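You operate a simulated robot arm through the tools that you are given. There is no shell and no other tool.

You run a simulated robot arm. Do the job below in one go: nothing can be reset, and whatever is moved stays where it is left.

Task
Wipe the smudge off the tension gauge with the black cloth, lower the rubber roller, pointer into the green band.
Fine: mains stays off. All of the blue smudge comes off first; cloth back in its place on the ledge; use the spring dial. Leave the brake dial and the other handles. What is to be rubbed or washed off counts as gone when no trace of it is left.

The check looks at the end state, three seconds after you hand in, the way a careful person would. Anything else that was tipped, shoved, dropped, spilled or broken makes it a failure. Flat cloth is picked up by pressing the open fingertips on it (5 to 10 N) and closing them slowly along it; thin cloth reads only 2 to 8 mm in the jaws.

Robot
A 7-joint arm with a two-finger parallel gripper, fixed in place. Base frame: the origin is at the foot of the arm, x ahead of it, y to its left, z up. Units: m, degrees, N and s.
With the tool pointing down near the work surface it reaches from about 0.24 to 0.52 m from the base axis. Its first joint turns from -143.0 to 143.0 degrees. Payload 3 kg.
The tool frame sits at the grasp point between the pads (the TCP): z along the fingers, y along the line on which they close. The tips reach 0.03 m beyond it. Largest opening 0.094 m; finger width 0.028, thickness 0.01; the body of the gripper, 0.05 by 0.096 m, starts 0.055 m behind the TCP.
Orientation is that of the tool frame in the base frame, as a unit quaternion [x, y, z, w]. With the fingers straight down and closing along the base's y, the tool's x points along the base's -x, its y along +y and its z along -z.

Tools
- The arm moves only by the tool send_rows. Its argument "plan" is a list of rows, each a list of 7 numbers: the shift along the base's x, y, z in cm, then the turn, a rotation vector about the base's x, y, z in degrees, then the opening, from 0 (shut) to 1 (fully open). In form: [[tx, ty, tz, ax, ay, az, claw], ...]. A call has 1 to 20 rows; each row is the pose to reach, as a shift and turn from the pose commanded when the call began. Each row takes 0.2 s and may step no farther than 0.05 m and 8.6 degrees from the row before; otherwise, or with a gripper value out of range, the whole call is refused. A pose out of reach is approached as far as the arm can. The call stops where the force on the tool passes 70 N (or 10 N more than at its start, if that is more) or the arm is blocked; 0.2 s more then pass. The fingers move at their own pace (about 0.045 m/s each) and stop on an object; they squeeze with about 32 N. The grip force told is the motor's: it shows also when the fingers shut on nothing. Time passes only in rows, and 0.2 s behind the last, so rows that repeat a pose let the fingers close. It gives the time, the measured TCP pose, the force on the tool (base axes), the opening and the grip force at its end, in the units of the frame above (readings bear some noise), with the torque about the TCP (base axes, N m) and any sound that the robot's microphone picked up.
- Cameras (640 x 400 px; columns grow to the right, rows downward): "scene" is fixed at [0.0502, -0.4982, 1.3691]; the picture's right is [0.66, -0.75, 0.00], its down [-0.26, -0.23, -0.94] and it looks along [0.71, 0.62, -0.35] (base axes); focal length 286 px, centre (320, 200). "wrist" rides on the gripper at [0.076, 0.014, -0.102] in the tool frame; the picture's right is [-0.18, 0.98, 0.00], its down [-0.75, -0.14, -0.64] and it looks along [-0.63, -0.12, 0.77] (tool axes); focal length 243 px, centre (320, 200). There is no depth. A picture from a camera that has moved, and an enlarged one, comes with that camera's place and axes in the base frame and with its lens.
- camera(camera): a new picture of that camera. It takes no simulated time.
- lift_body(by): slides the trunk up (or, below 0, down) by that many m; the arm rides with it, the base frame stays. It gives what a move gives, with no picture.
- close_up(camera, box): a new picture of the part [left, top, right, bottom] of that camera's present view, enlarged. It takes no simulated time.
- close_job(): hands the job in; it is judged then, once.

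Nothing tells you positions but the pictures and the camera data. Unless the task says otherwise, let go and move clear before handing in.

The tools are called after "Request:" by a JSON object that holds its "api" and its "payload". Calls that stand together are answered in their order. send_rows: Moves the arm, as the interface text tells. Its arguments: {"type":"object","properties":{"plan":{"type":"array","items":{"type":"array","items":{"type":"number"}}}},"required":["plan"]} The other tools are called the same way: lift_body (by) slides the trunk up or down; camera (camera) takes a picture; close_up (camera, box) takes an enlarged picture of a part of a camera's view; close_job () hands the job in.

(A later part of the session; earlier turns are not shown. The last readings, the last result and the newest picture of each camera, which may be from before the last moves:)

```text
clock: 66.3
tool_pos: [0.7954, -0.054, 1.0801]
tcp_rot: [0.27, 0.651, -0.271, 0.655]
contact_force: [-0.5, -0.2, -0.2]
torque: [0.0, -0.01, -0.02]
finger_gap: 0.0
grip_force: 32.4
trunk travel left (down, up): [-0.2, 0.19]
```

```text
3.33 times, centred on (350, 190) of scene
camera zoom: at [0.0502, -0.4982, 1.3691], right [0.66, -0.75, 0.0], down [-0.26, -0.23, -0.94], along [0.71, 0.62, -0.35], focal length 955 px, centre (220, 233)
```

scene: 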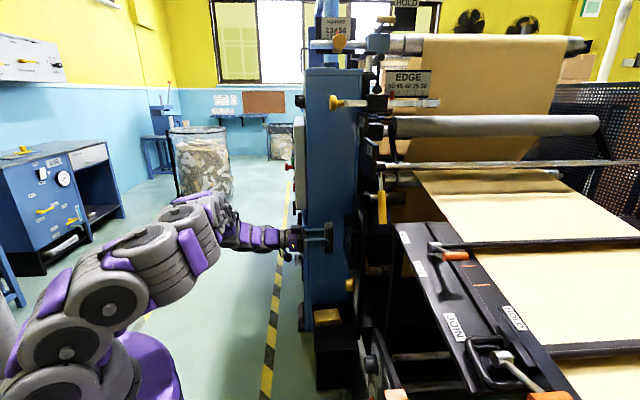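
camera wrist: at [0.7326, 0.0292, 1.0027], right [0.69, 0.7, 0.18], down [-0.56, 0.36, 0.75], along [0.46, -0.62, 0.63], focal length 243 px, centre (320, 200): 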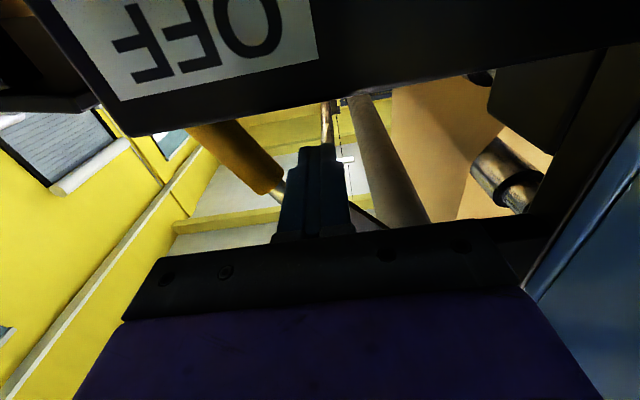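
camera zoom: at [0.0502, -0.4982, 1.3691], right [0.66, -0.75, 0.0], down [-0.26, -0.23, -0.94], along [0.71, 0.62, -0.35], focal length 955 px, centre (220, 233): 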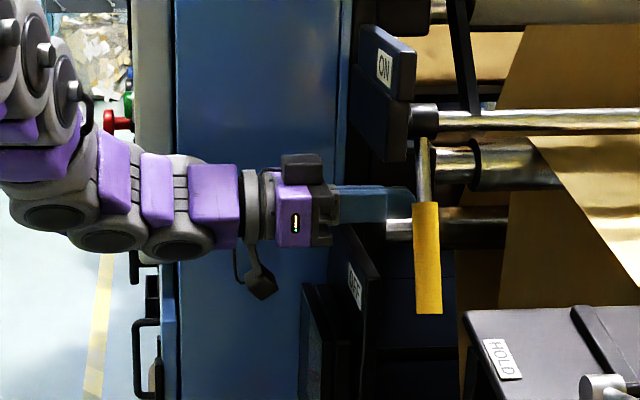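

The fingertips are behind the handle in the opening. I'll push the lever gently around its arc toward ON and watch the force.

Request:
{"api": "send_rows", "payload": {"plan": [[-0.64, -0.64, -0.6, 0, 0, 0, 0], [-1.2, -1.2, -1.2, 0, 0, 0, 0], [-1.77, -1.77, -1.5, 0, 0, 0, 0], [-2.26, -2.26, -1.6, 0, 0, 0, 0], [-2.97, -2.97, -1.6, 0, 0, 0, 0], [-3.75, -3.75, -1.4, 0, 0, 0, 0], [-3.75, -3.75, -1.4, 0, 0, 0, 0]]}}

Request:
{"api": "camera", "payload": {"camera": "wrist"}}

Request:
{"api": "close_up", "payload": {"camera": "scene", "box": [290, 110, 430, 250]}}

```text
clock: 67.9
tool_pos: [0.7583, -0.0935, 1.0677]
tcp_rot: [0.272, 0.652, -0.271, 0.654]
contact_force: [1.2, -0.7, -0.2]
torque: [-0.01, -0.02, -0.01]
finger_gap: 0.0
grip_force: 31.9
trunk travel left (down, up): [-0.2, 0.19]
```

```text
taken
camera wrist: at [0.6958, -0.0114, 0.9891], right [0.7, 0.69, 0.19], down [-0.55, 0.36, 0.75], along [0.45, -0.63, 0.63], focal length 243 px, centre (320, 200)
```

wrist: 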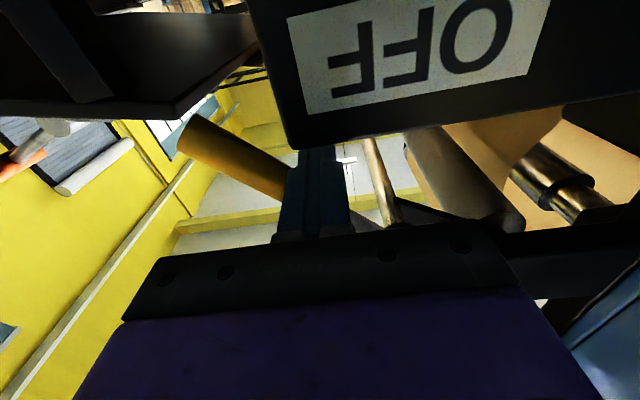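

```text
2.86 times, centred on (360, 180) of scene
camera zoom: at [0.0502, -0.4982, 1.3691], right [0.66, -0.75, 0.0], down [-0.26, -0.23, -0.94], along [0.71, 0.62, -0.35], focal length 818 px, centre (206, 257)
```

zoom: 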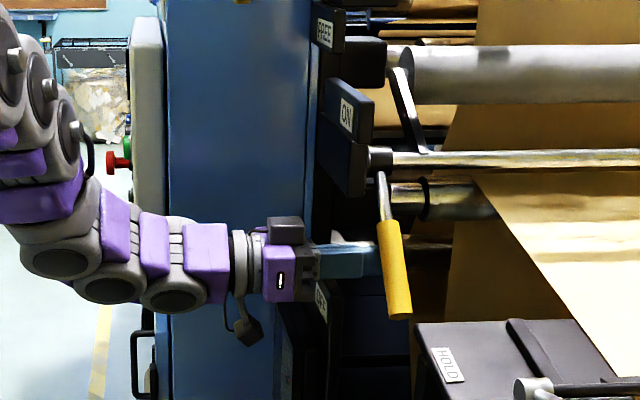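

The lever is turning easily and the roller arm swings with it. I'll continue along the arc.

Request:
{"api": "send_rows", "payload": {"plan": [[-0.6, -0.6, 0.35, 0, 0, 0, 0], [-1.2, -1.2, 0.7, 0, 0, 0, 0], [-1.77, -1.77, 1.35, 0, 0, 0, 0], [-2.33, -2.33, 2.0, 0, 0, 0, 0], [-2.83, -2.83, 2.85, 0, 0, 0, 0], [-3.32, -3.32, 3.7, 0, 0, 0, 0], [-3.32, -3.32, 3.7, 0, 0, 0, 0]]}}

Request:
{"api": "camera", "payload": {"camera": "wrist"}}

Request:
{"api": "close_up", "payload": {"camera": "scene", "box": [290, 110, 430, 250]}}

```text
clock: 69.5
tool_pos: [0.7251, -0.1252, 1.105]
tcp_rot: [0.27, 0.652, -0.271, 0.654]
contact_force: [0.8, 3.1, -3.3]
torque: [0.05, 0.06, 0.03]
finger_gap: 0.0001
grip_force: 32.2
trunk travel left (down, up): [-0.2, 0.19]
```

```text
taken
camera wrist: at [0.6622, -0.0421, 1.026], right [0.7, 0.69, 0.18], down [-0.56, 0.36, 0.75], along [0.46, -0.62, 0.63], focal length 243 px, centre (320, 200)
```

wrist: 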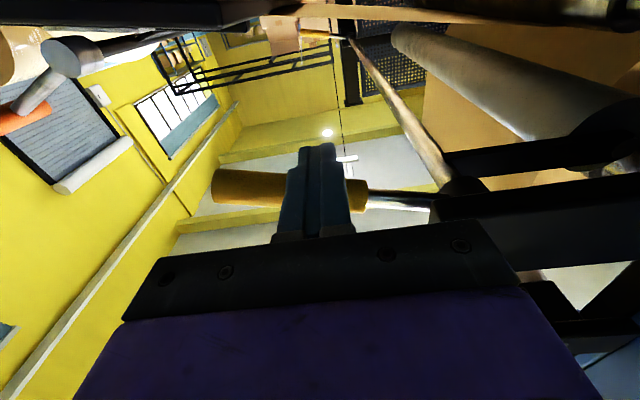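

```text
2.86 times, centred on (360, 180) of scene
camera zoom: at [0.0502, -0.4982, 1.3691], right [0.66, -0.75, 0.0], down [-0.26, -0.23, -0.94], along [0.71, 0.62, -0.35], focal length 818 px, centre (206, 257)
```

zoom: 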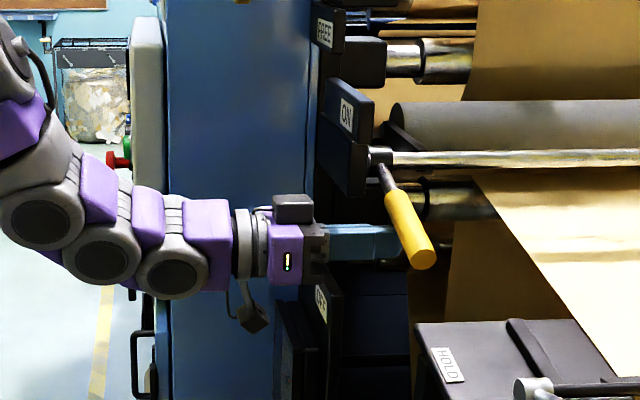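

The grey roller has come down a good way and the lever is near horizontal. I'll keep going in small steps to find where it seats.

Request:
{"api": "send_rows", "payload": {"plan": [[-0.45, -0.45, 0.9, 0, 0, 0, 0], [-0.85, -0.85, 1.9, 0, 0, 0, 0], [-0.95, -0.95, 2.9, 0, 0, 0, 0], [-1.03, -1.03, 3.9, 0, 0, 0, 0], [-1.03, -1.03, 3.9, 0, 0, 0, 0]]}}

Request:
{"api": "camera", "payload": {"camera": "wrist"}}

Request:
{"api": "close_up", "payload": {"camera": "scene", "box": [290, 110, 430, 250]}}

```text
clock: 70.8
tool_pos: [0.7108, -0.1368, 1.135]
tcp_rot: [0.272, 0.659, -0.268, 0.647]
contact_force: [3.0, 2.4, -30.9]
torque: [0.61, 0.73, -0.34]
finger_gap: 0.0001
grip_force: 32.3
trunk travel left (down, up): [-0.2, 0.19]
stopped in row 5: the force on the tool passed its limit at 73 N (the readings are from after the stop); the commanded pose is now the measured one
```

```text
taken
camera wrist: at [0.6471, -0.0528, 1.059], right [0.7, 0.69, 0.18], down [-0.54, 0.35, 0.77], along [0.47, -0.63, 0.62], focal length 243 px, centre (320, 200)
```

wrist: 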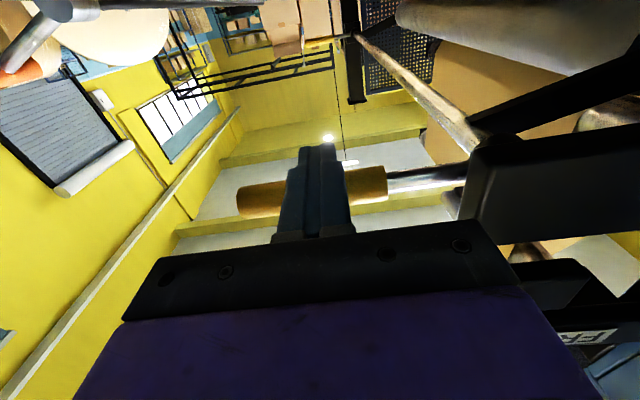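

```text
2.86 times, centred on (360, 180) of scene
camera zoom: at [0.0502, -0.4982, 1.3691], right [0.66, -0.75, 0.0], down [-0.26, -0.23, -0.94], along [0.71, 0.62, -0.35], focal length 818 px, centre (206, 257)
```

zoom: 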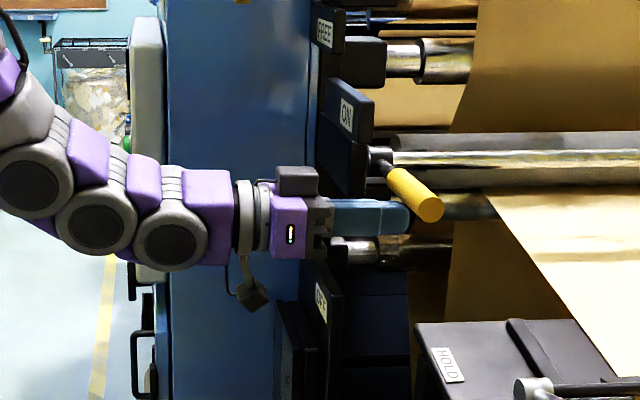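

The lever reached a hard stop and the grey roller now sits on the lower roller. I'll ease the finger down slowly and see if the lever stays.

Request:
{"api": "send_rows", "payload": {"plan": [[0, 0, -0.3, 0, 0, 0, 0], [0, 0, -0.6, 0, 0, 0, 0], [0, 0, -1.0, 0, 0, 0, 0], [0, 0, -1.4, 0, 0, 0, 0], [0, 0, -1.8, 0, 0, 0, 0], [0, 0, -1.8, 0, 0, 0, 0]]}}

Request:
{"api": "camera", "payload": {"camera": "wrist"}}

Request:
{"api": "close_up", "payload": {"camera": "scene", "box": [290, 110, 430, 250]}}

```text
clock: 72.2
tool_pos: [0.7091, -0.1362, 1.1223]
tcp_rot: [0.272, 0.655, -0.27, 0.651]
contact_force: [0.3, -0.2, 0.2]
torque: [0.02, -0.01, -0.01]
finger_gap: 0.0001
grip_force: 32.5
trunk travel left (down, up): [-0.2, 0.19]
```

```text
taken
camera wrist: at [0.6465, -0.0521, 1.0451], right [0.7, 0.69, 0.18], down [-0.55, 0.35, 0.76], along [0.46, -0.63, 0.63], focal length 243 px, centre (320, 200)
```

wrist: 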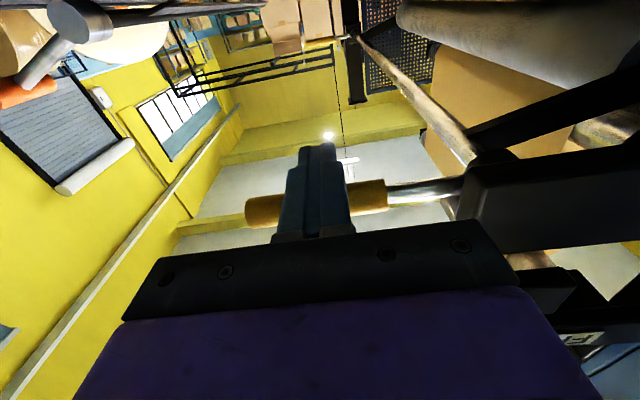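

```text
2.86 times, centred on (360, 180) of scene
camera zoom: at [0.0502, -0.4982, 1.3691], right [0.66, -0.75, 0.0], down [-0.26, -0.23, -0.94], along [0.71, 0.62, -0.35], focal length 818 px, centre (206, 257)
```

zoom: 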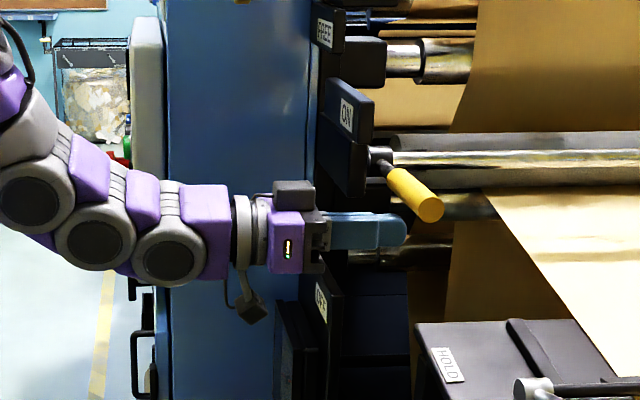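

The lever holds in the ON position with no force on it. I'll back straight out and look at the gauge.

Request:
{"api": "send_rows", "payload": {"plan": [[-2, 2, 0, 0, 0, 0, 0], [-5, 5, 0, 0, 0, 0, 0], [-8, 8, 0, 0, 0, 0, 0], [-11, 11, 0, 0, 0, 0, 0], [-13.5, 13.5, -2, 5, 5, 0, 0], [-14.5, 14.5, -5, 10, 10, 0, 0], [-15, 15, -8, 15, 15, 0, 0], [-15, 15, -10, 20, 20, 0, 0], [-15, 15, -10, 20, 20, 0, 0]]}}

Request:
{"api": "camera", "payload": {"camera": "wrist"}}

Request:
{"api": "camera", "payload": {"camera": "scene"}}

```text
clock: 74.2
tool_pos: [0.5578, 0.0138, 1.0189]
tcp_rot: [0.33, 0.795, -0.196, 0.47]
contact_force: [-0.9, -0.2, -1.1]
torque: [0.02, -0.02, 0.04]
finger_gap: 0.0
grip_force: 31.9
trunk travel left (down, up): [-0.2, 0.19]
```

```text
taken
camera wrist: at [0.4789, 0.1153, 1.0016], right [0.76, 0.63, 0.16], down [-0.24, 0.04, 0.97], along [0.6, -0.78, 0.18], focal length 243 px, centre (320, 200)
```

wrist: 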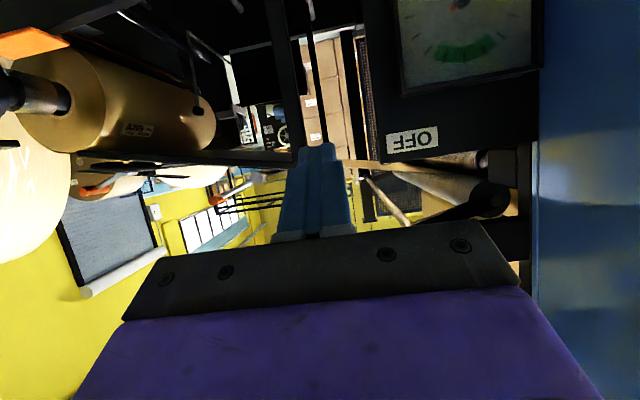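

```text
taken
```

scene: 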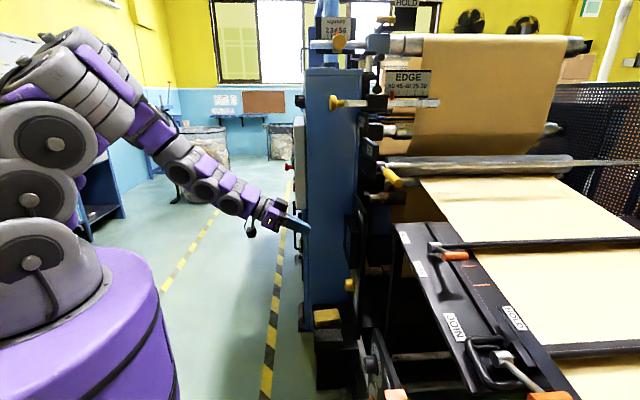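

Request:
{"api": "lift_body", "payload": {"by": -0.1}}

Request:
{"api": "send_rows", "payload": {"plan": [[0, 0, 0, 4, 4, 0, 0], [0, 0, 0, 8, 8, 0, 0], [0, 0, 0, 8, 8, 0, 0]]}}

Request:
{"api": "camera", "payload": {"camera": "wrist"}}

Request:
{"api": "close_up", "payload": {"camera": "wrist", "box": [380, 0, 560, 160]}}

```text
clock: 75.5
tool_pos: [0.5592, 0.0151, 0.9209]
tcp_rot: [0.331, 0.794, -0.197, 0.47]
contact_force: [-0.4, 0.2, -0.4]
torque: [0.0, -0.01, 0.0]
finger_gap: 0.0
grip_force: 31.5
trunk travel left (down, up): [-0.1, 0.29]
```

```text
clock: 76.3
tool_pos: [0.5587, 0.0154, 0.9197]
tcp_rot: [0.348, 0.837, -0.162, 0.389]
contact_force: [-0.1, -1.1, -0.4]
torque: [0.02, 0.0, 0.02]
finger_gap: 0.0002
grip_force: 32.2
trunk travel left (down, up): [-0.1, 0.29]
```

```text
taken
camera wrist: at [0.4784, 0.1156, 0.9266], right [0.78, 0.61, 0.14], down [-0.1, -0.09, 0.99], along [0.62, -0.79, -0.01], focal length 243 px, centre (320, 200)
```

wrist: 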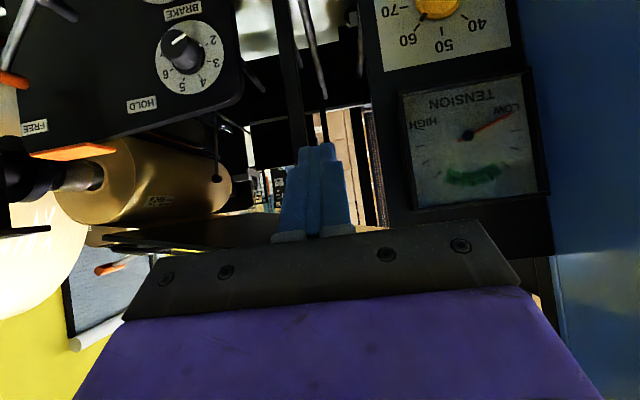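

```text
2.50 times, centred on (470, 80) of wrist
camera zoom: at [0.4784, 0.1156, 0.9266], right [0.78, 0.61, 0.14], down [-0.1, -0.09, 0.99], along [0.62, -0.79, -0.01], focal length 606 px, centre (-55, 500)
```

zoom: 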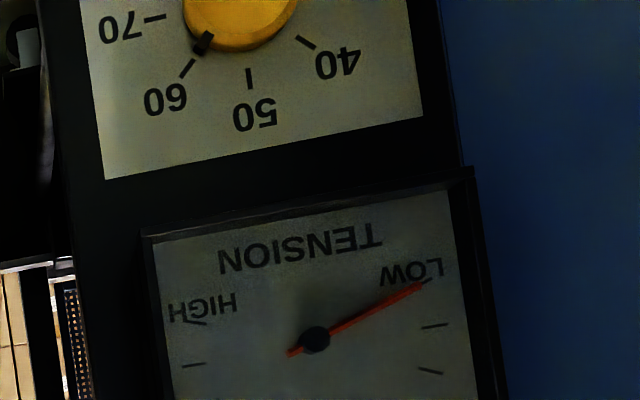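

The pointer is still at LOW with the dial near 62. Before touching the dial I'll check from above that the lever and roller are fully seated at ON.

Request:
{"api": "close_up", "payload": {"camera": "scene", "box": [340, 110, 440, 210]}}

Request:
{"api": "close_up", "payload": {"camera": "scene", "box": [370, 120, 640, 290]}}

Request:
{"api": "lift_body", "payload": {"by": 0.29}}

Request:
{"api": "camera", "payload": {"camera": "wrist"}}

```text
4.00 times, centred on (390, 160) of scene
camera zoom: at [0.0502, -0.4982, 1.3691], right [0.66, -0.75, 0.0], down [-0.26, -0.23, -0.94], along [0.71, 0.62, -0.35], focal length 1146 px, centre (40, 360)
```

zoom: 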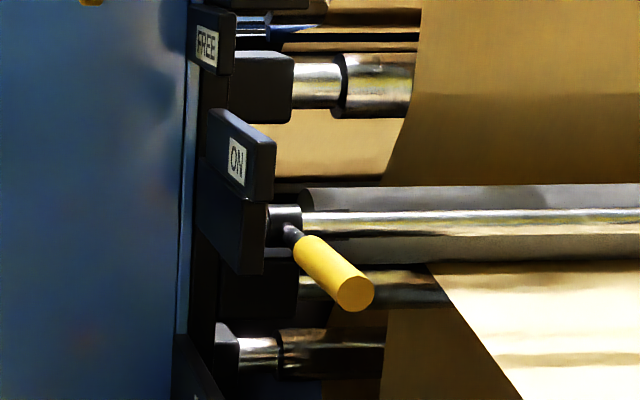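

```text
2.35 times, centred on (505, 205) of scene
camera zoom: at [0.0502, -0.4982, 1.3691], right [0.66, -0.75, 0.0], down [-0.26, -0.23, -0.94], along [0.71, 0.62, -0.35], focal length 674 px, centre (-115, 188)
```

zoom: 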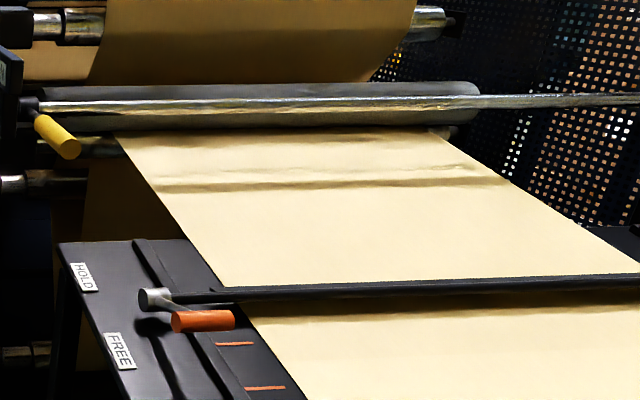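

```text
clock: 79.2
tool_pos: [0.5587, 0.0155, 1.2102]
tcp_rot: [0.348, 0.837, -0.163, 0.39]
contact_force: [0.0, 0.1, -0.6]
torque: [0.0, 0.02, 0.0]
finger_gap: 0.0
grip_force: 31.7
trunk travel left (down, up): [-0.39, 0.0]
```

```text
taken
camera wrist: at [0.4787, 0.116, 1.2164], right [0.78, 0.61, 0.14], down [-0.1, -0.09, 0.99], along [0.62, -0.79, -0.01], focal length 243 px, centre (320, 200)
```

wrist: 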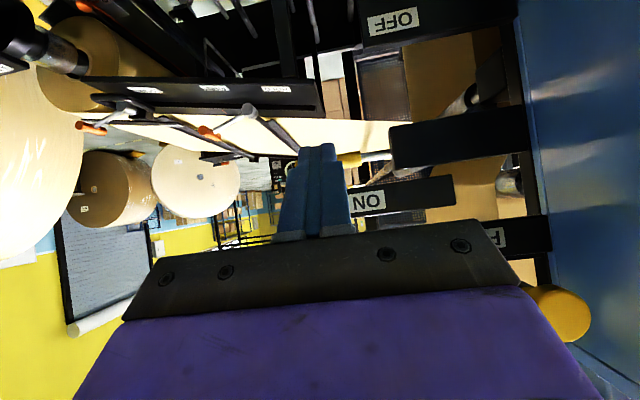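

The lever lies horizontal just under the ON plate and the rubber roller rests down across its full width. Now for the spring dial: I'll lower the trunk and look at the knob up close.

Request:
{"api": "lift_body", "payload": {"by": -0.37}}

Request:
{"api": "camera", "payload": {"camera": "wrist"}}

Request:
{"api": "close_up", "payload": {"camera": "wrist", "box": [360, 40, 540, 160]}}

Request:
{"api": "close_up", "payload": {"camera": "scene", "box": [325, 260, 375, 310]}}

```text
clock: 82.8
tool_pos: [0.5588, 0.0136, 0.8401]
tcp_rot: [0.348, 0.837, -0.162, 0.39]
contact_force: [-0.1, -0.6, -0.3]
torque: [-0.01, -0.01, 0.0]
finger_gap: 0.0001
grip_force: 31.6
trunk travel left (down, up): [-0.02, 0.37]
```

```text
taken
camera wrist: at [0.4783, 0.1156, 0.8466], right [0.78, 0.61, 0.14], down [-0.1, -0.09, 0.99], along [0.62, -0.79, -0.01], focal length 243 px, centre (320, 200)
```

wrist: 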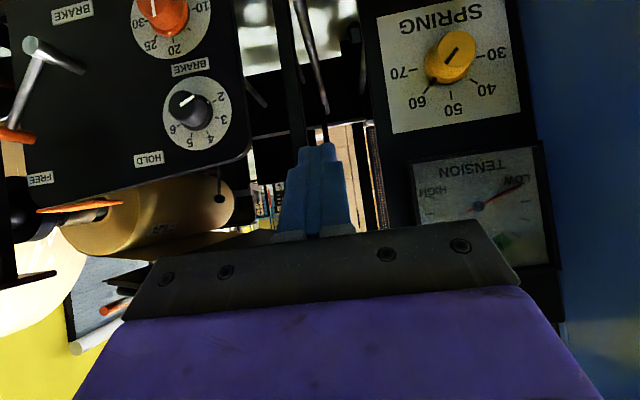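

```text
3.33 times, centred on (450, 100) of wrist
camera zoom: at [0.4783, 0.1156, 0.8466], right [0.78, 0.61, 0.14], down [-0.1, -0.09, 0.99], along [0.62, -0.79, -0.01], focal length 809 px, centre (-113, 533)
```

zoom: 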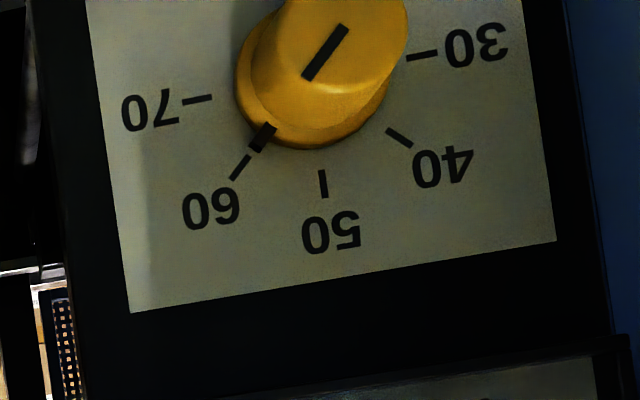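

```text
8.00 times, centred on (350, 285) of scene
camera zoom: at [0.0502, -0.4982, 1.3691], right [0.66, -0.75, 0.0], down [-0.26, -0.23, -0.94], along [0.71, 0.62, -0.35], focal length 2292 px, centre (80, -480)
```

zoom: 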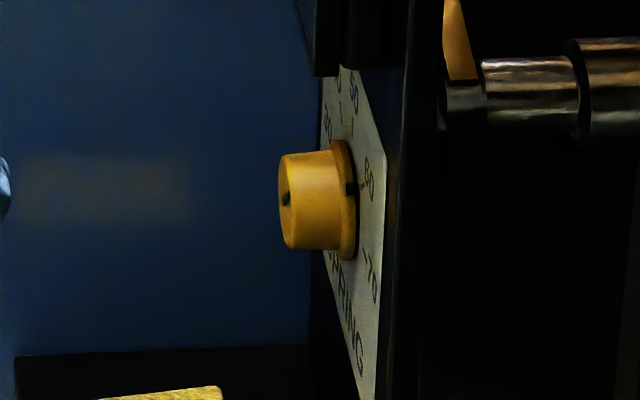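

Request:
{"api": "close_up", "payload": {"camera": "wrist", "box": [405, 140, 555, 260]}}

Request:
{"api": "close_up", "payload": {"camera": "wrist", "box": [120, 0, 250, 170]}}

```text
3.33 times, centred on (480, 200) of wrist
camera zoom: at [0.4783, 0.1156, 0.8466], right [0.78, 0.61, 0.14], down [-0.1, -0.09, 0.99], along [0.62, -0.79, -0.01], focal length 809 px, centre (-213, 200)
```

zoom: 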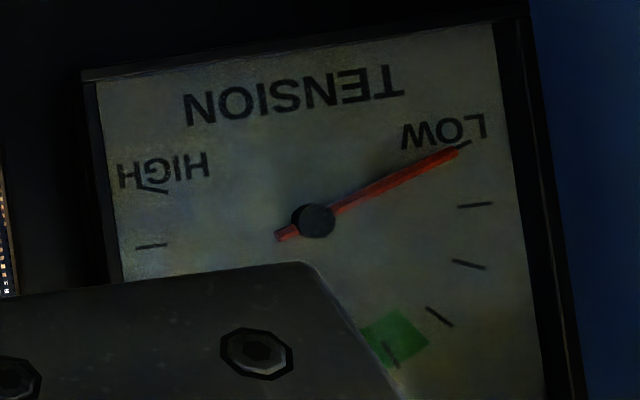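

```text
2.35 times, centred on (185, 85) of wrist
camera zoom: at [0.4783, 0.1156, 0.8466], right [0.78, 0.61, 0.14], down [-0.1, -0.09, 0.99], along [0.62, -0.79, -0.01], focal length 571 px, centre (638, 471)
```

zoom: 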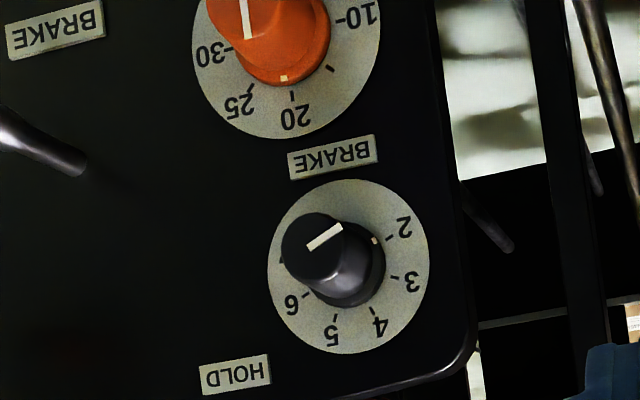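

Request:
{"api": "close_up", "payload": {"camera": "scene", "box": [330, 215, 375, 275]}}

```text
6.67 times, centred on (352, 245) of scene
camera zoom: at [0.0502, -0.4982, 1.3691], right [0.66, -0.75, 0.0], down [-0.26, -0.23, -0.94], along [0.71, 0.62, -0.35], focal length 1910 px, centre (103, -100)
```

zoom: 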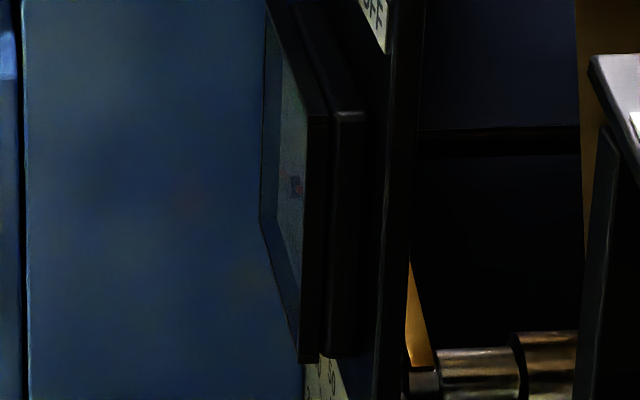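

The spring knob is about 4.4 cm across with its axis near panel coordinate 0.557 and height 0.705, and clockwise raises the number. I'll line the gripper up in front of it with the jaws open.

Request:
{"api": "send_rows", "payload": {"plan": [[2.8, 0.8, -2.0, -4.7, -4.7, 0, 0.3], [5.6, 1.6, -4.2, -9.4, -9.4, 0, 0.5], [8.4, 2.4, -6.5, -14.1, -14.1, 0, 0.74], [11.2, 3.2, -9.0, -18.9, -18.9, 0, 0.74], [14.0, 4.0, -11.3, -23.6, -23.6, 0, 0.74], [16.7, 4.8, -13.5, -28.3, -28.3, 0, 0.74], [16.7, 4.8, -13.5, -28.3, -28.3, 0, 0.74], [16.7, 4.8, -13.5, -28.3, -28.3, 0, 0.74]]}}

Request:
{"api": "camera", "payload": {"camera": "wrist"}}

Request:
{"api": "close_up", "payload": {"camera": "scene", "box": [280, 220, 400, 340]}}

```text
clock: 84.6
tool_pos: [0.7244, 0.0588, 0.7047]
tcp_rot: [0.272, 0.653, -0.27, 0.654]
contact_force: [0.0, -0.2, -0.6]
torque: [-0.01, 0.02, -0.02]
finger_gap: 0.0694
grip_force: 0.1
trunk travel left (down, up): [-0.02, 0.37]
```

```text
taken
camera wrist: at [0.6626, 0.143, 0.6281], right [0.7, 0.69, 0.19], down [-0.55, 0.35, 0.75], along [0.46, -0.63, 0.63], focal length 243 px, centre (320, 200)
```

wrist: 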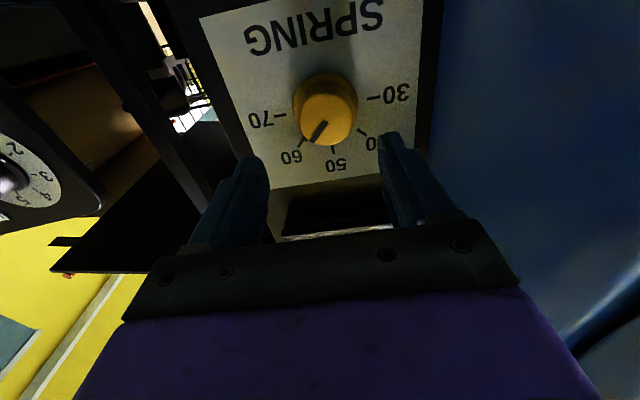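

```text
3.33 times, centred on (340, 280) of scene
camera zoom: at [0.0502, -0.4982, 1.3691], right [0.66, -0.75, 0.0], down [-0.26, -0.23, -0.94], along [0.71, 0.62, -0.35], focal length 955 px, centre (253, -67)
```

zoom: 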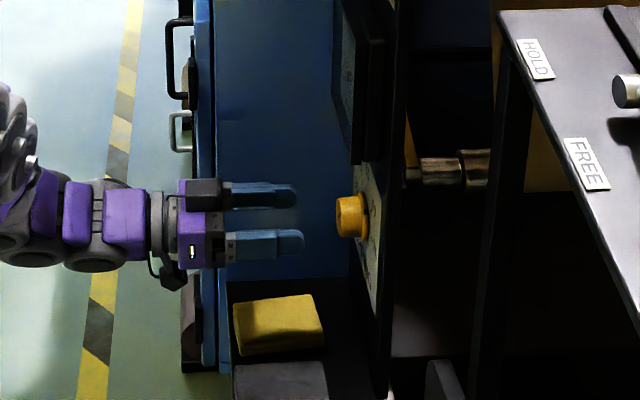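

Request:
{"api": "close_up", "payload": {"camera": "wrist", "box": [240, 20, 420, 200]}}

```text
2.22 times, centred on (330, 110) of wrist
camera zoom: at [0.6626, 0.143, 0.6281], right [0.7, 0.69, 0.19], down [-0.55, 0.35, 0.75], along [0.46, -0.63, 0.63], focal length 539 px, centre (298, 400)
```

zoom: 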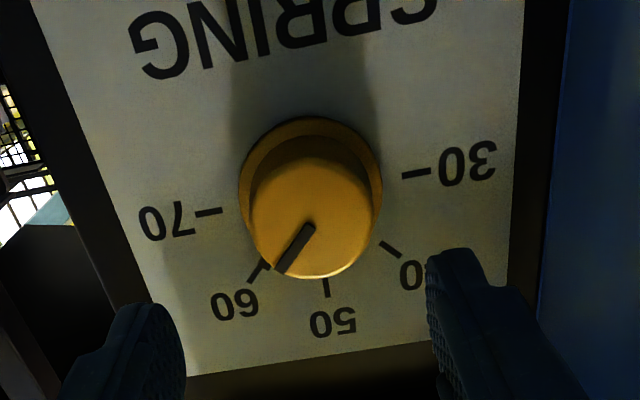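

I measure the knob centre slightly to the side and lower than the tool axis, by about 6 mm and 8 mm. I'll correct that and slide the open fingers over the knob.

Request:
{"api": "send_rows", "payload": {"plan": [[0.45, 0.45, -0.75, 0, 0, 0, 0.74], [1.45, -0.55, -0.75, 0, 0, 0, 0.74], [2.45, -1.55, -0.75, 0, 0, 0, 0.74], [3.45, -2.55, -0.75, 0, 0, 0, 0.74], [4.1, -3.2, -0.75, 0, 0, 0, 0.74], [4.5, -3.6, -0.75, 0, 0, 0, 0.74], [4.5, -3.6, -0.75, 0, 0, 0, 0.74]]}}

Request:
{"api": "camera", "payload": {"camera": "wrist"}}

Request:
{"api": "close_up", "payload": {"camera": "scene", "box": [300, 240, 380, 320]}}

```text
clock: 86.2
tool_pos: [0.7676, 0.0263, 0.7093]
tcp_rot: [0.272, 0.653, -0.273, 0.652]
contact_force: [0.2, -0.5, 0.9]
torque: [-0.01, 0.01, -0.01]
finger_gap: 0.0696
grip_force: 0.0
out of reach, approached as far as the arm can: row 4, 5, 6, 7
trunk travel left (down, up): [-0.02, 0.37]
```

```text
taken
camera wrist: at [0.7054, 0.1097, 0.6319], right [0.7, 0.69, 0.18], down [-0.55, 0.36, 0.75], along [0.46, -0.63, 0.63], focal length 243 px, centre (320, 200)
```

wrist: 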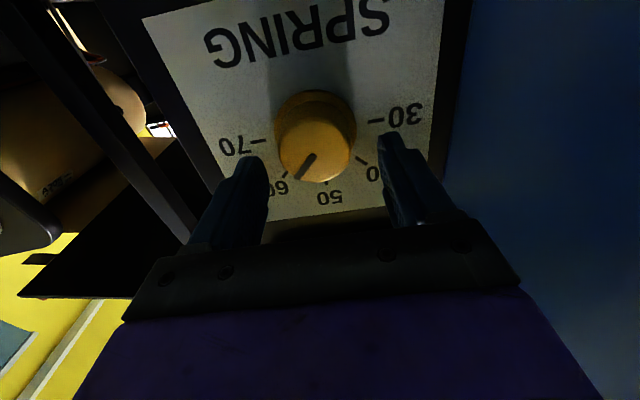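

```text
5.00 times, centred on (340, 280) of scene
camera zoom: at [0.0502, -0.4982, 1.3691], right [0.66, -0.75, 0.0], down [-0.26, -0.23, -0.94], along [0.71, 0.62, -0.35], focal length 1432 px, centre (220, -200)
```

zoom: 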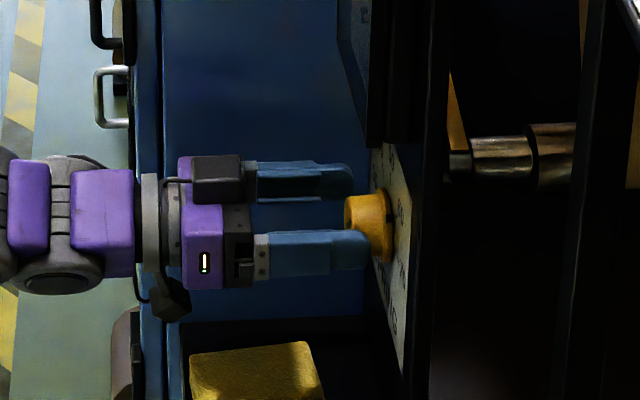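

The arm reached its limit about 1 cm high of the knob axis. Lowering the trunk the last 2 cm should bring the pose into reach.

Request:
{"api": "lift_body", "payload": {"by": -0.02}}

Request:
{"api": "send_rows", "payload": {"plan": [[0, 0, 1.0, 0, 0, 0, 0.74], [0, 0, 2.0, 0, 0, 0, 0.74], [0, 0, 2.0, 0, 0, 0, 0.74]]}}

Request:
{"api": "close_up", "payload": {"camera": "wrist", "box": [220, 40, 420, 220]}}

Request:
{"api": "close_up", "payload": {"camera": "scene", "box": [300, 240, 380, 320]}}

```text
clock: 86.8
tool_pos: [0.7677, 0.0263, 0.6899]
tcp_rot: [0.272, 0.652, -0.271, 0.653]
contact_force: [-0.8, -0.6, 0.2]
torque: [0.02, -0.02, 0.0]
finger_gap: 0.0696
grip_force: 0.1
trunk travel left (down, up): [0.0, 0.39]
```

```text
clock: 87.7
tool_pos: [0.7669, 0.027, 0.7101]
tcp_rot: [0.272, 0.653, -0.271, 0.653]
contact_force: [0.6, 0.6, 0.1]
torque: [0.03, 0.0, -0.02]
finger_gap: 0.0698
grip_force: 0.1
trunk travel left (down, up): [0.0, 0.39]
```

```text
2.22 times, centred on (320, 130) of wrist
camera zoom: at [0.7055, 0.1102, 0.6318], right [0.7, 0.69, 0.18], down [-0.55, 0.35, 0.75], along [0.46, -0.63, 0.63], focal length 539 px, centre (320, 356)
```

zoom: 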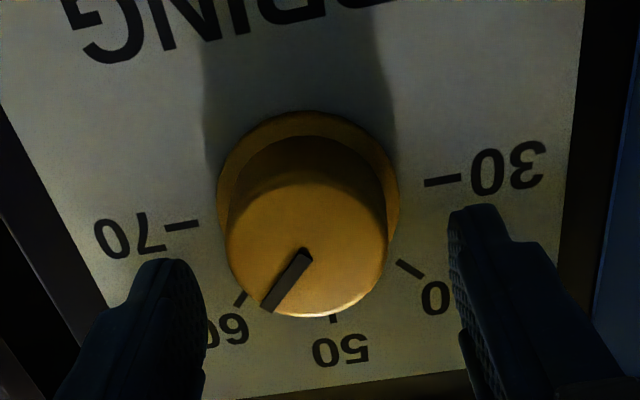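

```text
5.00 times, centred on (340, 280) of scene
camera zoom: at [0.0502, -0.4982, 1.3691], right [0.66, -0.75, 0.0], down [-0.26, -0.23, -0.94], along [0.71, 0.62, -0.35], focal length 1432 px, centre (220, -200)
```

zoom: 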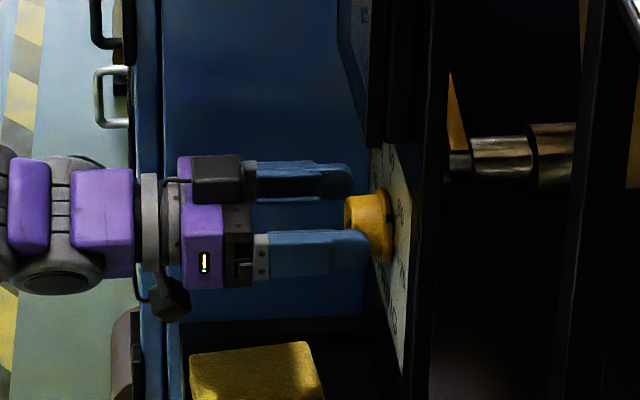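

Request:
{"api": "send_rows", "payload": {"plan": [[0.1, -0.1, -0.6, 0, 0, 0, 0.74], [0.28, -0.28, -1.2, 0, 0, 0, 0.74], [0.28, -0.28, -1.2, 0, 0, 0, 0.74]]}}

Request:
{"api": "close_up", "payload": {"camera": "wrist", "box": [220, 40, 420, 220]}}

```text
clock: 88.5
tool_pos: [0.7704, 0.0235, 0.6979]
tcp_rot: [0.272, 0.653, -0.271, 0.653]
contact_force: [-1.0, -0.8, -0.8]
torque: [0.01, -0.03, -0.03]
finger_gap: 0.0696
grip_force: 0.2
trunk travel left (down, up): [0.0, 0.39]
```

```text
2.22 times, centred on (320, 130) of wrist
camera zoom: at [0.7086, 0.1068, 0.6201], right [0.7, 0.69, 0.18], down [-0.55, 0.36, 0.75], along [0.46, -0.63, 0.63], focal length 539 px, centre (320, 356)
```

zoom: 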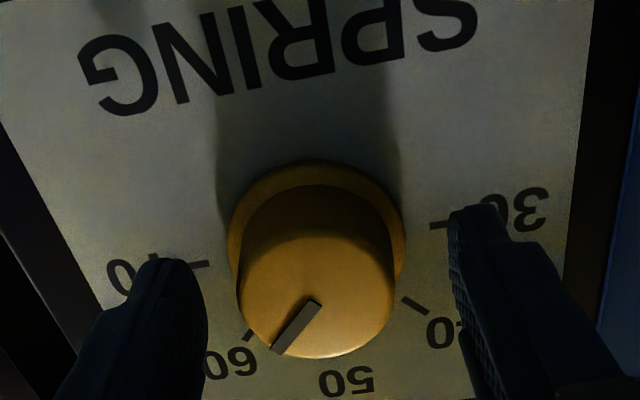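

The fingers now straddle the knob, well centred. I'll close onto it slowly.

Request:
{"api": "send_rows", "payload": {"plan": [[0, 0, 0, 0, 0, 0, 0.66], [0, 0, 0, 0, 0, 0, 0.58], [0, 0, 0, 0, 0, 0, 0.52], [0, 0, 0, 0, 0, 0, 0.47], [0, 0, 0, 0, 0, 0, 0.42], [0, 0, 0, 0, 0, 0, 0.38], [0, 0, 0, 0, 0, 0, 0.38]]}}

Request:
{"api": "close_up", "payload": {"camera": "wrist", "box": [220, 40, 420, 220]}}

```text
clock: 90.0
tool_pos: [0.7695, 0.0228, 0.6972]
tcp_rot: [0.273, 0.653, -0.272, 0.653]
contact_force: [-12.3, -5.3, -1.0]
torque: [-0.1, -0.12, -0.57]
finger_gap: 0.0426
grip_force: 45.0
trunk travel left (down, up): [0.0, 0.39]
```

```text
2.22 times, centred on (320, 130) of wrist
camera zoom: at [0.7078, 0.1058, 0.62], right [0.7, 0.69, 0.18], down [-0.55, 0.36, 0.75], along [0.46, -0.63, 0.63], focal length 539 px, centre (320, 356)
```

zoom: 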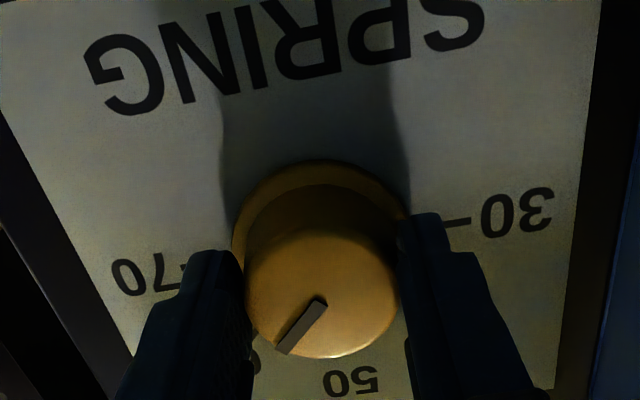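

The knob is gripped at 43 mm, with a small side load I'll relieve first. Then I'll turn it about 18° clockwise as a trial and see how the pointer responds.

Request:
{"api": "send_rows", "payload": {"plan": [[-0.09, -0.09, 0, 0, 0, 0, 0.38], [-0.09, -0.09, 0, 3.2, -3.2, 0, 0.38], [-0.09, -0.09, 0, 6.4, -6.4, 0, 0.38], [-0.09, -0.09, 0, 9.6, -9.6, 0, 0.38], [-0.09, -0.09, 0, 12.8, -12.8, 0, 0.38], [-0.09, -0.09, 0, 12.8, -12.8, 0, 0.38]]}}

Request:
{"api": "close_up", "payload": {"camera": "wrist", "box": [220, 40, 420, 220]}}

Request:
{"api": "close_up", "payload": {"camera": "scene", "box": [330, 215, 375, 275]}}

```text
clock: 91.5
tool_pos: [0.7704, 0.0231, 0.6983]
tcp_rot: [0.371, 0.602, -0.165, 0.687]
contact_force: [3.3, -4.3, -0.1]
torque: [-0.11, -0.11, -0.06]
finger_gap: 0.0428
grip_force: 45.1
trunk travel left (down, up): [0.0, 0.39]
```

```text
2.22 times, centred on (320, 130) of wrist
camera zoom: at [0.7243, 0.1225, 0.6284], right [0.62, 0.62, 0.48], down [-0.71, 0.19, 0.67], along [0.32, -0.76, 0.56], focal length 539 px, centre (320, 356)
```

zoom: 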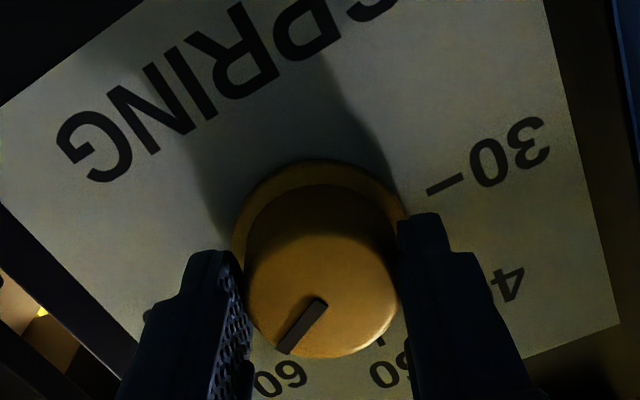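

```text
6.67 times, centred on (352, 245) of scene
camera zoom: at [0.0502, -0.4982, 1.3691], right [0.66, -0.75, 0.0], down [-0.26, -0.23, -0.94], along [0.71, 0.62, -0.35], focal length 1910 px, centre (103, -100)
```

zoom: 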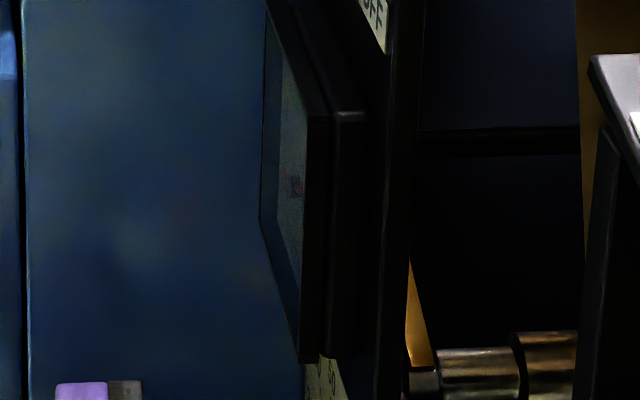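

Request:
{"api": "close_up", "payload": {"camera": "scene", "box": [338, 222, 364, 262]}}

Request:
{"api": "camera", "payload": {"camera": "wrist"}}

```text
10.00 times, centred on (351, 242) of scene
camera zoom: at [0.0502, -0.4982, 1.3691], right [0.66, -0.75, 0.0], down [-0.26, -0.23, -0.94], along [0.71, 0.62, -0.35], focal length 2865 px, centre (10, -220)
```

zoom: 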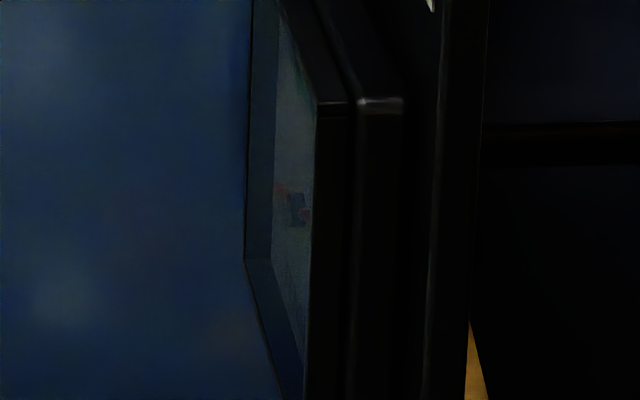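

```text
taken
camera wrist: at [0.7243, 0.1225, 0.6284], right [0.62, 0.62, 0.48], down [-0.71, 0.19, 0.67], along [0.32, -0.76, 0.56], focal length 243 px, centre (320, 200)
```

wrist: 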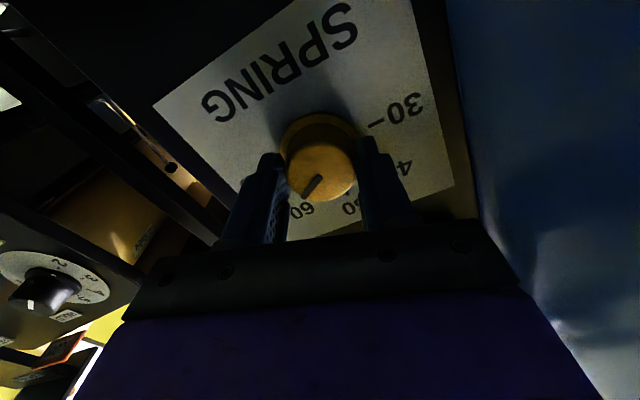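

Request:
{"api": "close_up", "payload": {"camera": "scene", "box": [345, 230, 357, 252]}}

```text
16.00 times, centred on (351, 241) of scene
camera zoom: at [0.0502, -0.4982, 1.3691], right [0.66, -0.75, 0.0], down [-0.26, -0.23, -0.94], along [0.71, 0.62, -0.35], focal length 4584 px, centre (-176, -456)
```

zoom: 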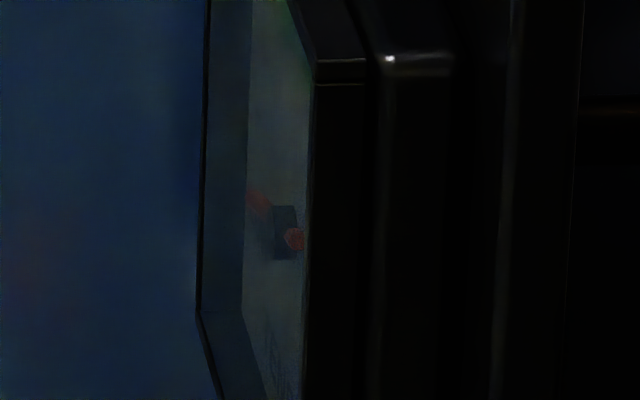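

The pointer hasn't visibly moved at about 66. I'll turn on to roughly 70 and check it again.

Request:
{"api": "send_rows", "payload": {"plan": [[0, 0, 0, 3.5, -3.5, 0, 0.38], [0, 0, 0, 7, -7, 0, 0.38], [0, 0, 0, 10.5, -10.5, 0, 0.38], [0, 0, 0, 13, -13, 0, 0.38], [0, 0, 0, 13, -13, 0, 0.38]]}}

Request:
{"api": "close_up", "payload": {"camera": "wrist", "box": [220, 40, 420, 220]}}

Request:
{"api": "close_up", "payload": {"camera": "scene", "box": [345, 230, 357, 252]}}

```text
clock: 92.5
tool_pos: [0.7669, 0.0209, 0.7032]
tcp_rot: [0.465, 0.55, -0.065, 0.691]
contact_force: [24.1, -2.0, -29.6]
torque: [0.78, 0.76, 0.66]
finger_gap: 0.0424
grip_force: 44.9
out of reach, approached as far as the arm can: row 3, 4, 5
trunk travel left (down, up): [0.0, 0.39]
stopped in row 5: the force on the tool passed its limit at 86 N (the readings are from after the stop); the commanded pose is now the measured one
```

```text
2.22 times, centred on (320, 130) of wrist
camera zoom: at [0.7331, 0.1362, 0.6528], right [0.52, 0.47, 0.71], down [-0.83, 0.06, 0.56], along [0.22, -0.88, 0.42], focal length 539 px, centre (320, 356)
```

zoom: 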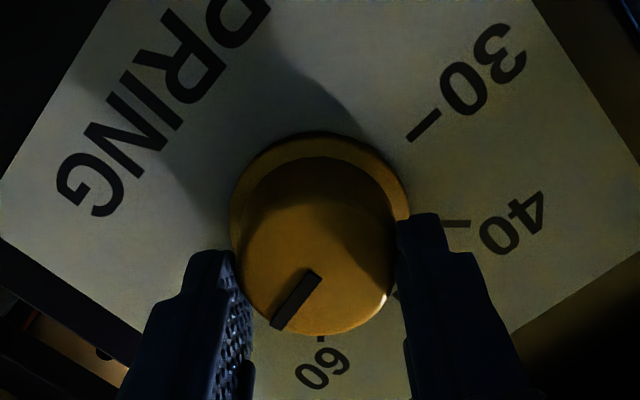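

```text
16.00 times, centred on (351, 241) of scene
camera zoom: at [0.0502, -0.4982, 1.3691], right [0.66, -0.75, 0.0], down [-0.26, -0.23, -0.94], along [0.71, 0.62, -0.35], focal length 4584 px, centre (-176, -456)
```

zoom: 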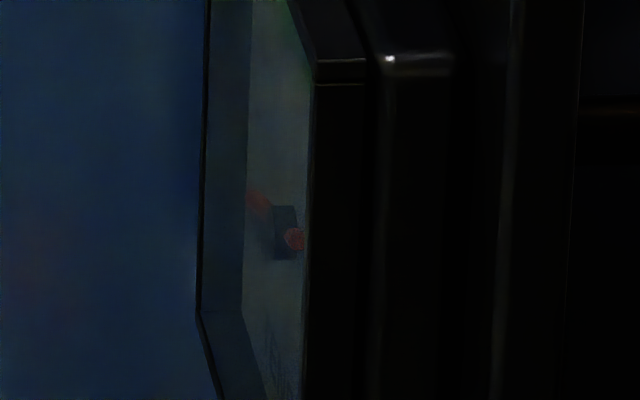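

The arm ran out of reach when rolled and loaded the knob, so I'll release it at once and back off. I'll then check the dial and gauge properly.

Request:
{"api": "send_rows", "payload": {"plan": [[0, 0, 0, 0, 0, 0, 0.5], [0, 0, 0, 0, 0, 0, 0.74], [0, 0, 0, 0, 0, 0, 0.74], [-1.5, 1.5, 0, 0, 0, 0, 0.74], [-3.5, 3.5, 0, 0, 0, 0, 0.74], [-6, 6, 0, -2, 2, 0, 0.74], [-8, 8, 1, -6, 6, 0, 0.74], [-10, 10, 2, -11, 11, 0, 0.74], [-10, 10, 2, -16, 16, 0, 0.74], [-10, 10, 2, -21, 21, 0, 0.74], [-10, 10, 2, -25.8, 25.8, 0, 0.74], [-10, 10, 2, -25.8, 25.8, 0, 0.74]]}}

Request:
{"api": "camera", "payload": {"camera": "wrist"}}

Request:
{"api": "camera", "payload": {"camera": "scene"}}

```text
clock: 95.1
tool_pos: [0.6673, 0.1244, 0.7288]
tcp_rot: [0.274, 0.658, -0.286, 0.64]
contact_force: [0.7, -1.1, 0.4]
torque: [0.0, 0.02, -0.04]
finger_gap: 0.0695
grip_force: 0.2
out of reach, approached as far as the arm can: row 4, 5
trunk travel left (down, up): [0.0, 0.39]
```

```text
taken
camera wrist: at [0.6035, 0.2075, 0.6528], right [0.72, 0.68, 0.16], down [-0.52, 0.37, 0.77], along [0.46, -0.64, 0.62], focal length 243 px, centre (320, 200)
```

wrist: 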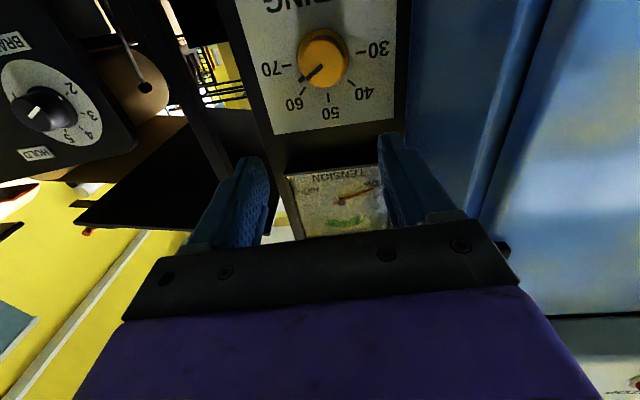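

```text
taken
```

scene: 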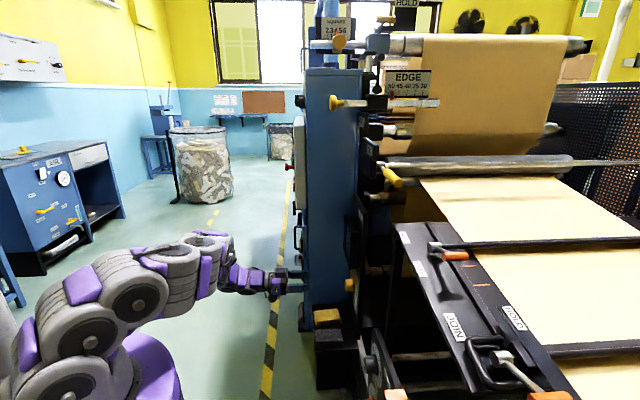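

Request:
{"api": "close_up", "payload": {"camera": "wrist", "box": [260, 10, 420, 130]}}

Request:
{"api": "close_up", "payload": {"camera": "wrist", "box": [280, 155, 400, 245]}}

Request:
{"api": "close_up", "payload": {"camera": "scene", "box": [340, 110, 440, 210]}}

```text
3.33 times, centred on (340, 70) of wrist
camera zoom: at [0.6035, 0.2075, 0.6528], right [0.72, 0.68, 0.16], down [-0.52, 0.37, 0.77], along [0.46, -0.64, 0.62], focal length 809 px, centre (253, 633)
```

zoom: 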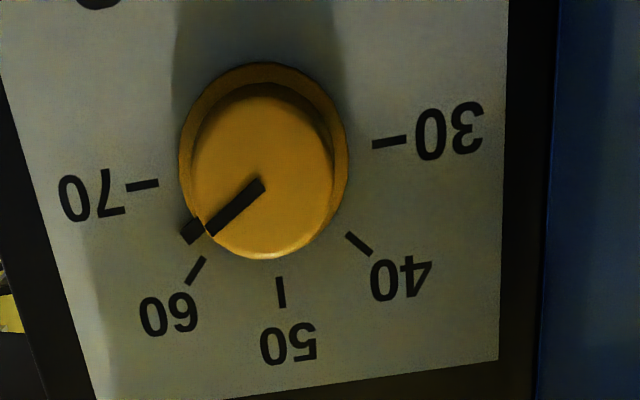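

```text
4.44 times, centred on (340, 200) of wrist
camera zoom: at [0.6035, 0.2075, 0.6528], right [0.72, 0.68, 0.16], down [-0.52, 0.37, 0.77], along [0.46, -0.64, 0.62], focal length 1078 px, centre (231, 200)
```

zoom: 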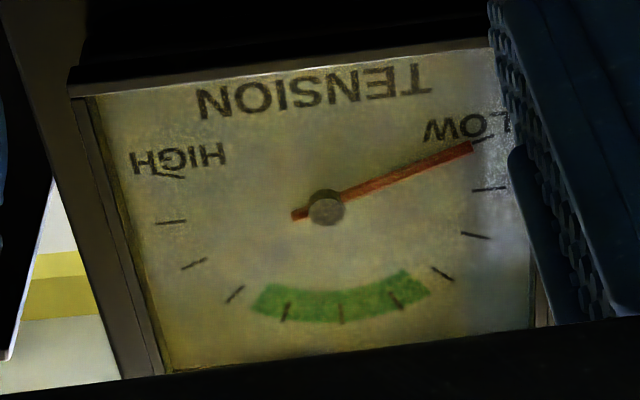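

```text
4.00 times, centred on (390, 160) of scene
camera zoom: at [0.0502, -0.4982, 1.3691], right [0.66, -0.75, 0.0], down [-0.26, -0.23, -0.94], along [0.71, 0.62, -0.35], focal length 1146 px, centre (40, 360)
```

zoom: 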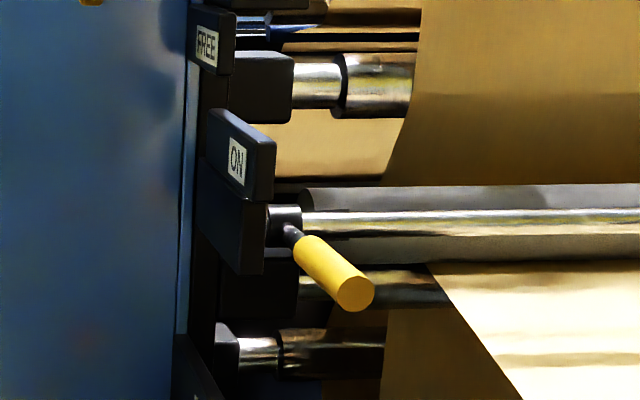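

The dial now reads about 64, the glass is clean, and the pointer is still exactly at LOW, so going up didn't help. Next I'll try turning the dial the other way, regripping with a small pre-roll so the turn stays within reach.

Request:
{"api": "send_rows", "payload": {"plan": [[2.0, -2.0, -1.0, 3.5, -4.0, 0.6, 0.74], [4.1, -4.0, -2.0, 7.2, -8.2, 1.2, 0.74], [6.1, -6.0, -3.1, 10.9, -12.3, 1.7, 0.74], [6.1, -6.0, -3.1, 10.9, -12.3, 1.7, 0.74]]}}

Request:
{"api": "close_up", "payload": {"camera": "wrist", "box": [220, 20, 420, 200]}}

```text
clock: 96.1
tool_pos: [0.7274, 0.062, 0.6965]
tcp_rot: [0.353, 0.613, -0.182, 0.683]
contact_force: [0.0, 0.2, 0.5]
torque: [-0.03, 0.0, -0.02]
finger_gap: 0.0697
grip_force: 0.0
trunk travel left (down, up): [0.0, 0.39]
```

```text
2.22 times, centred on (320, 110) of wrist
camera zoom: at [0.6773, 0.1586, 0.626], right [0.63, 0.64, 0.43], down [-0.69, 0.21, 0.69], along [0.35, -0.74, 0.58], focal length 539 px, centre (320, 400)
```

zoom: 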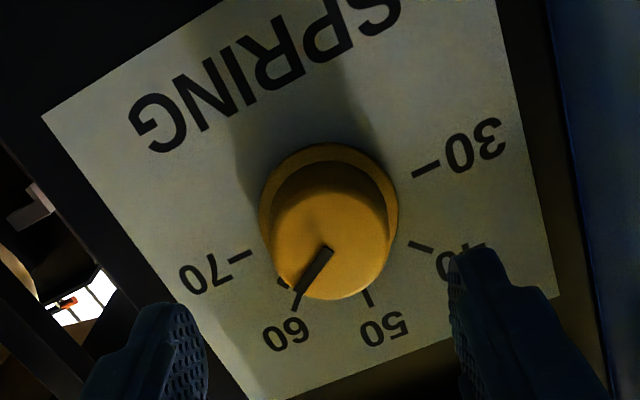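

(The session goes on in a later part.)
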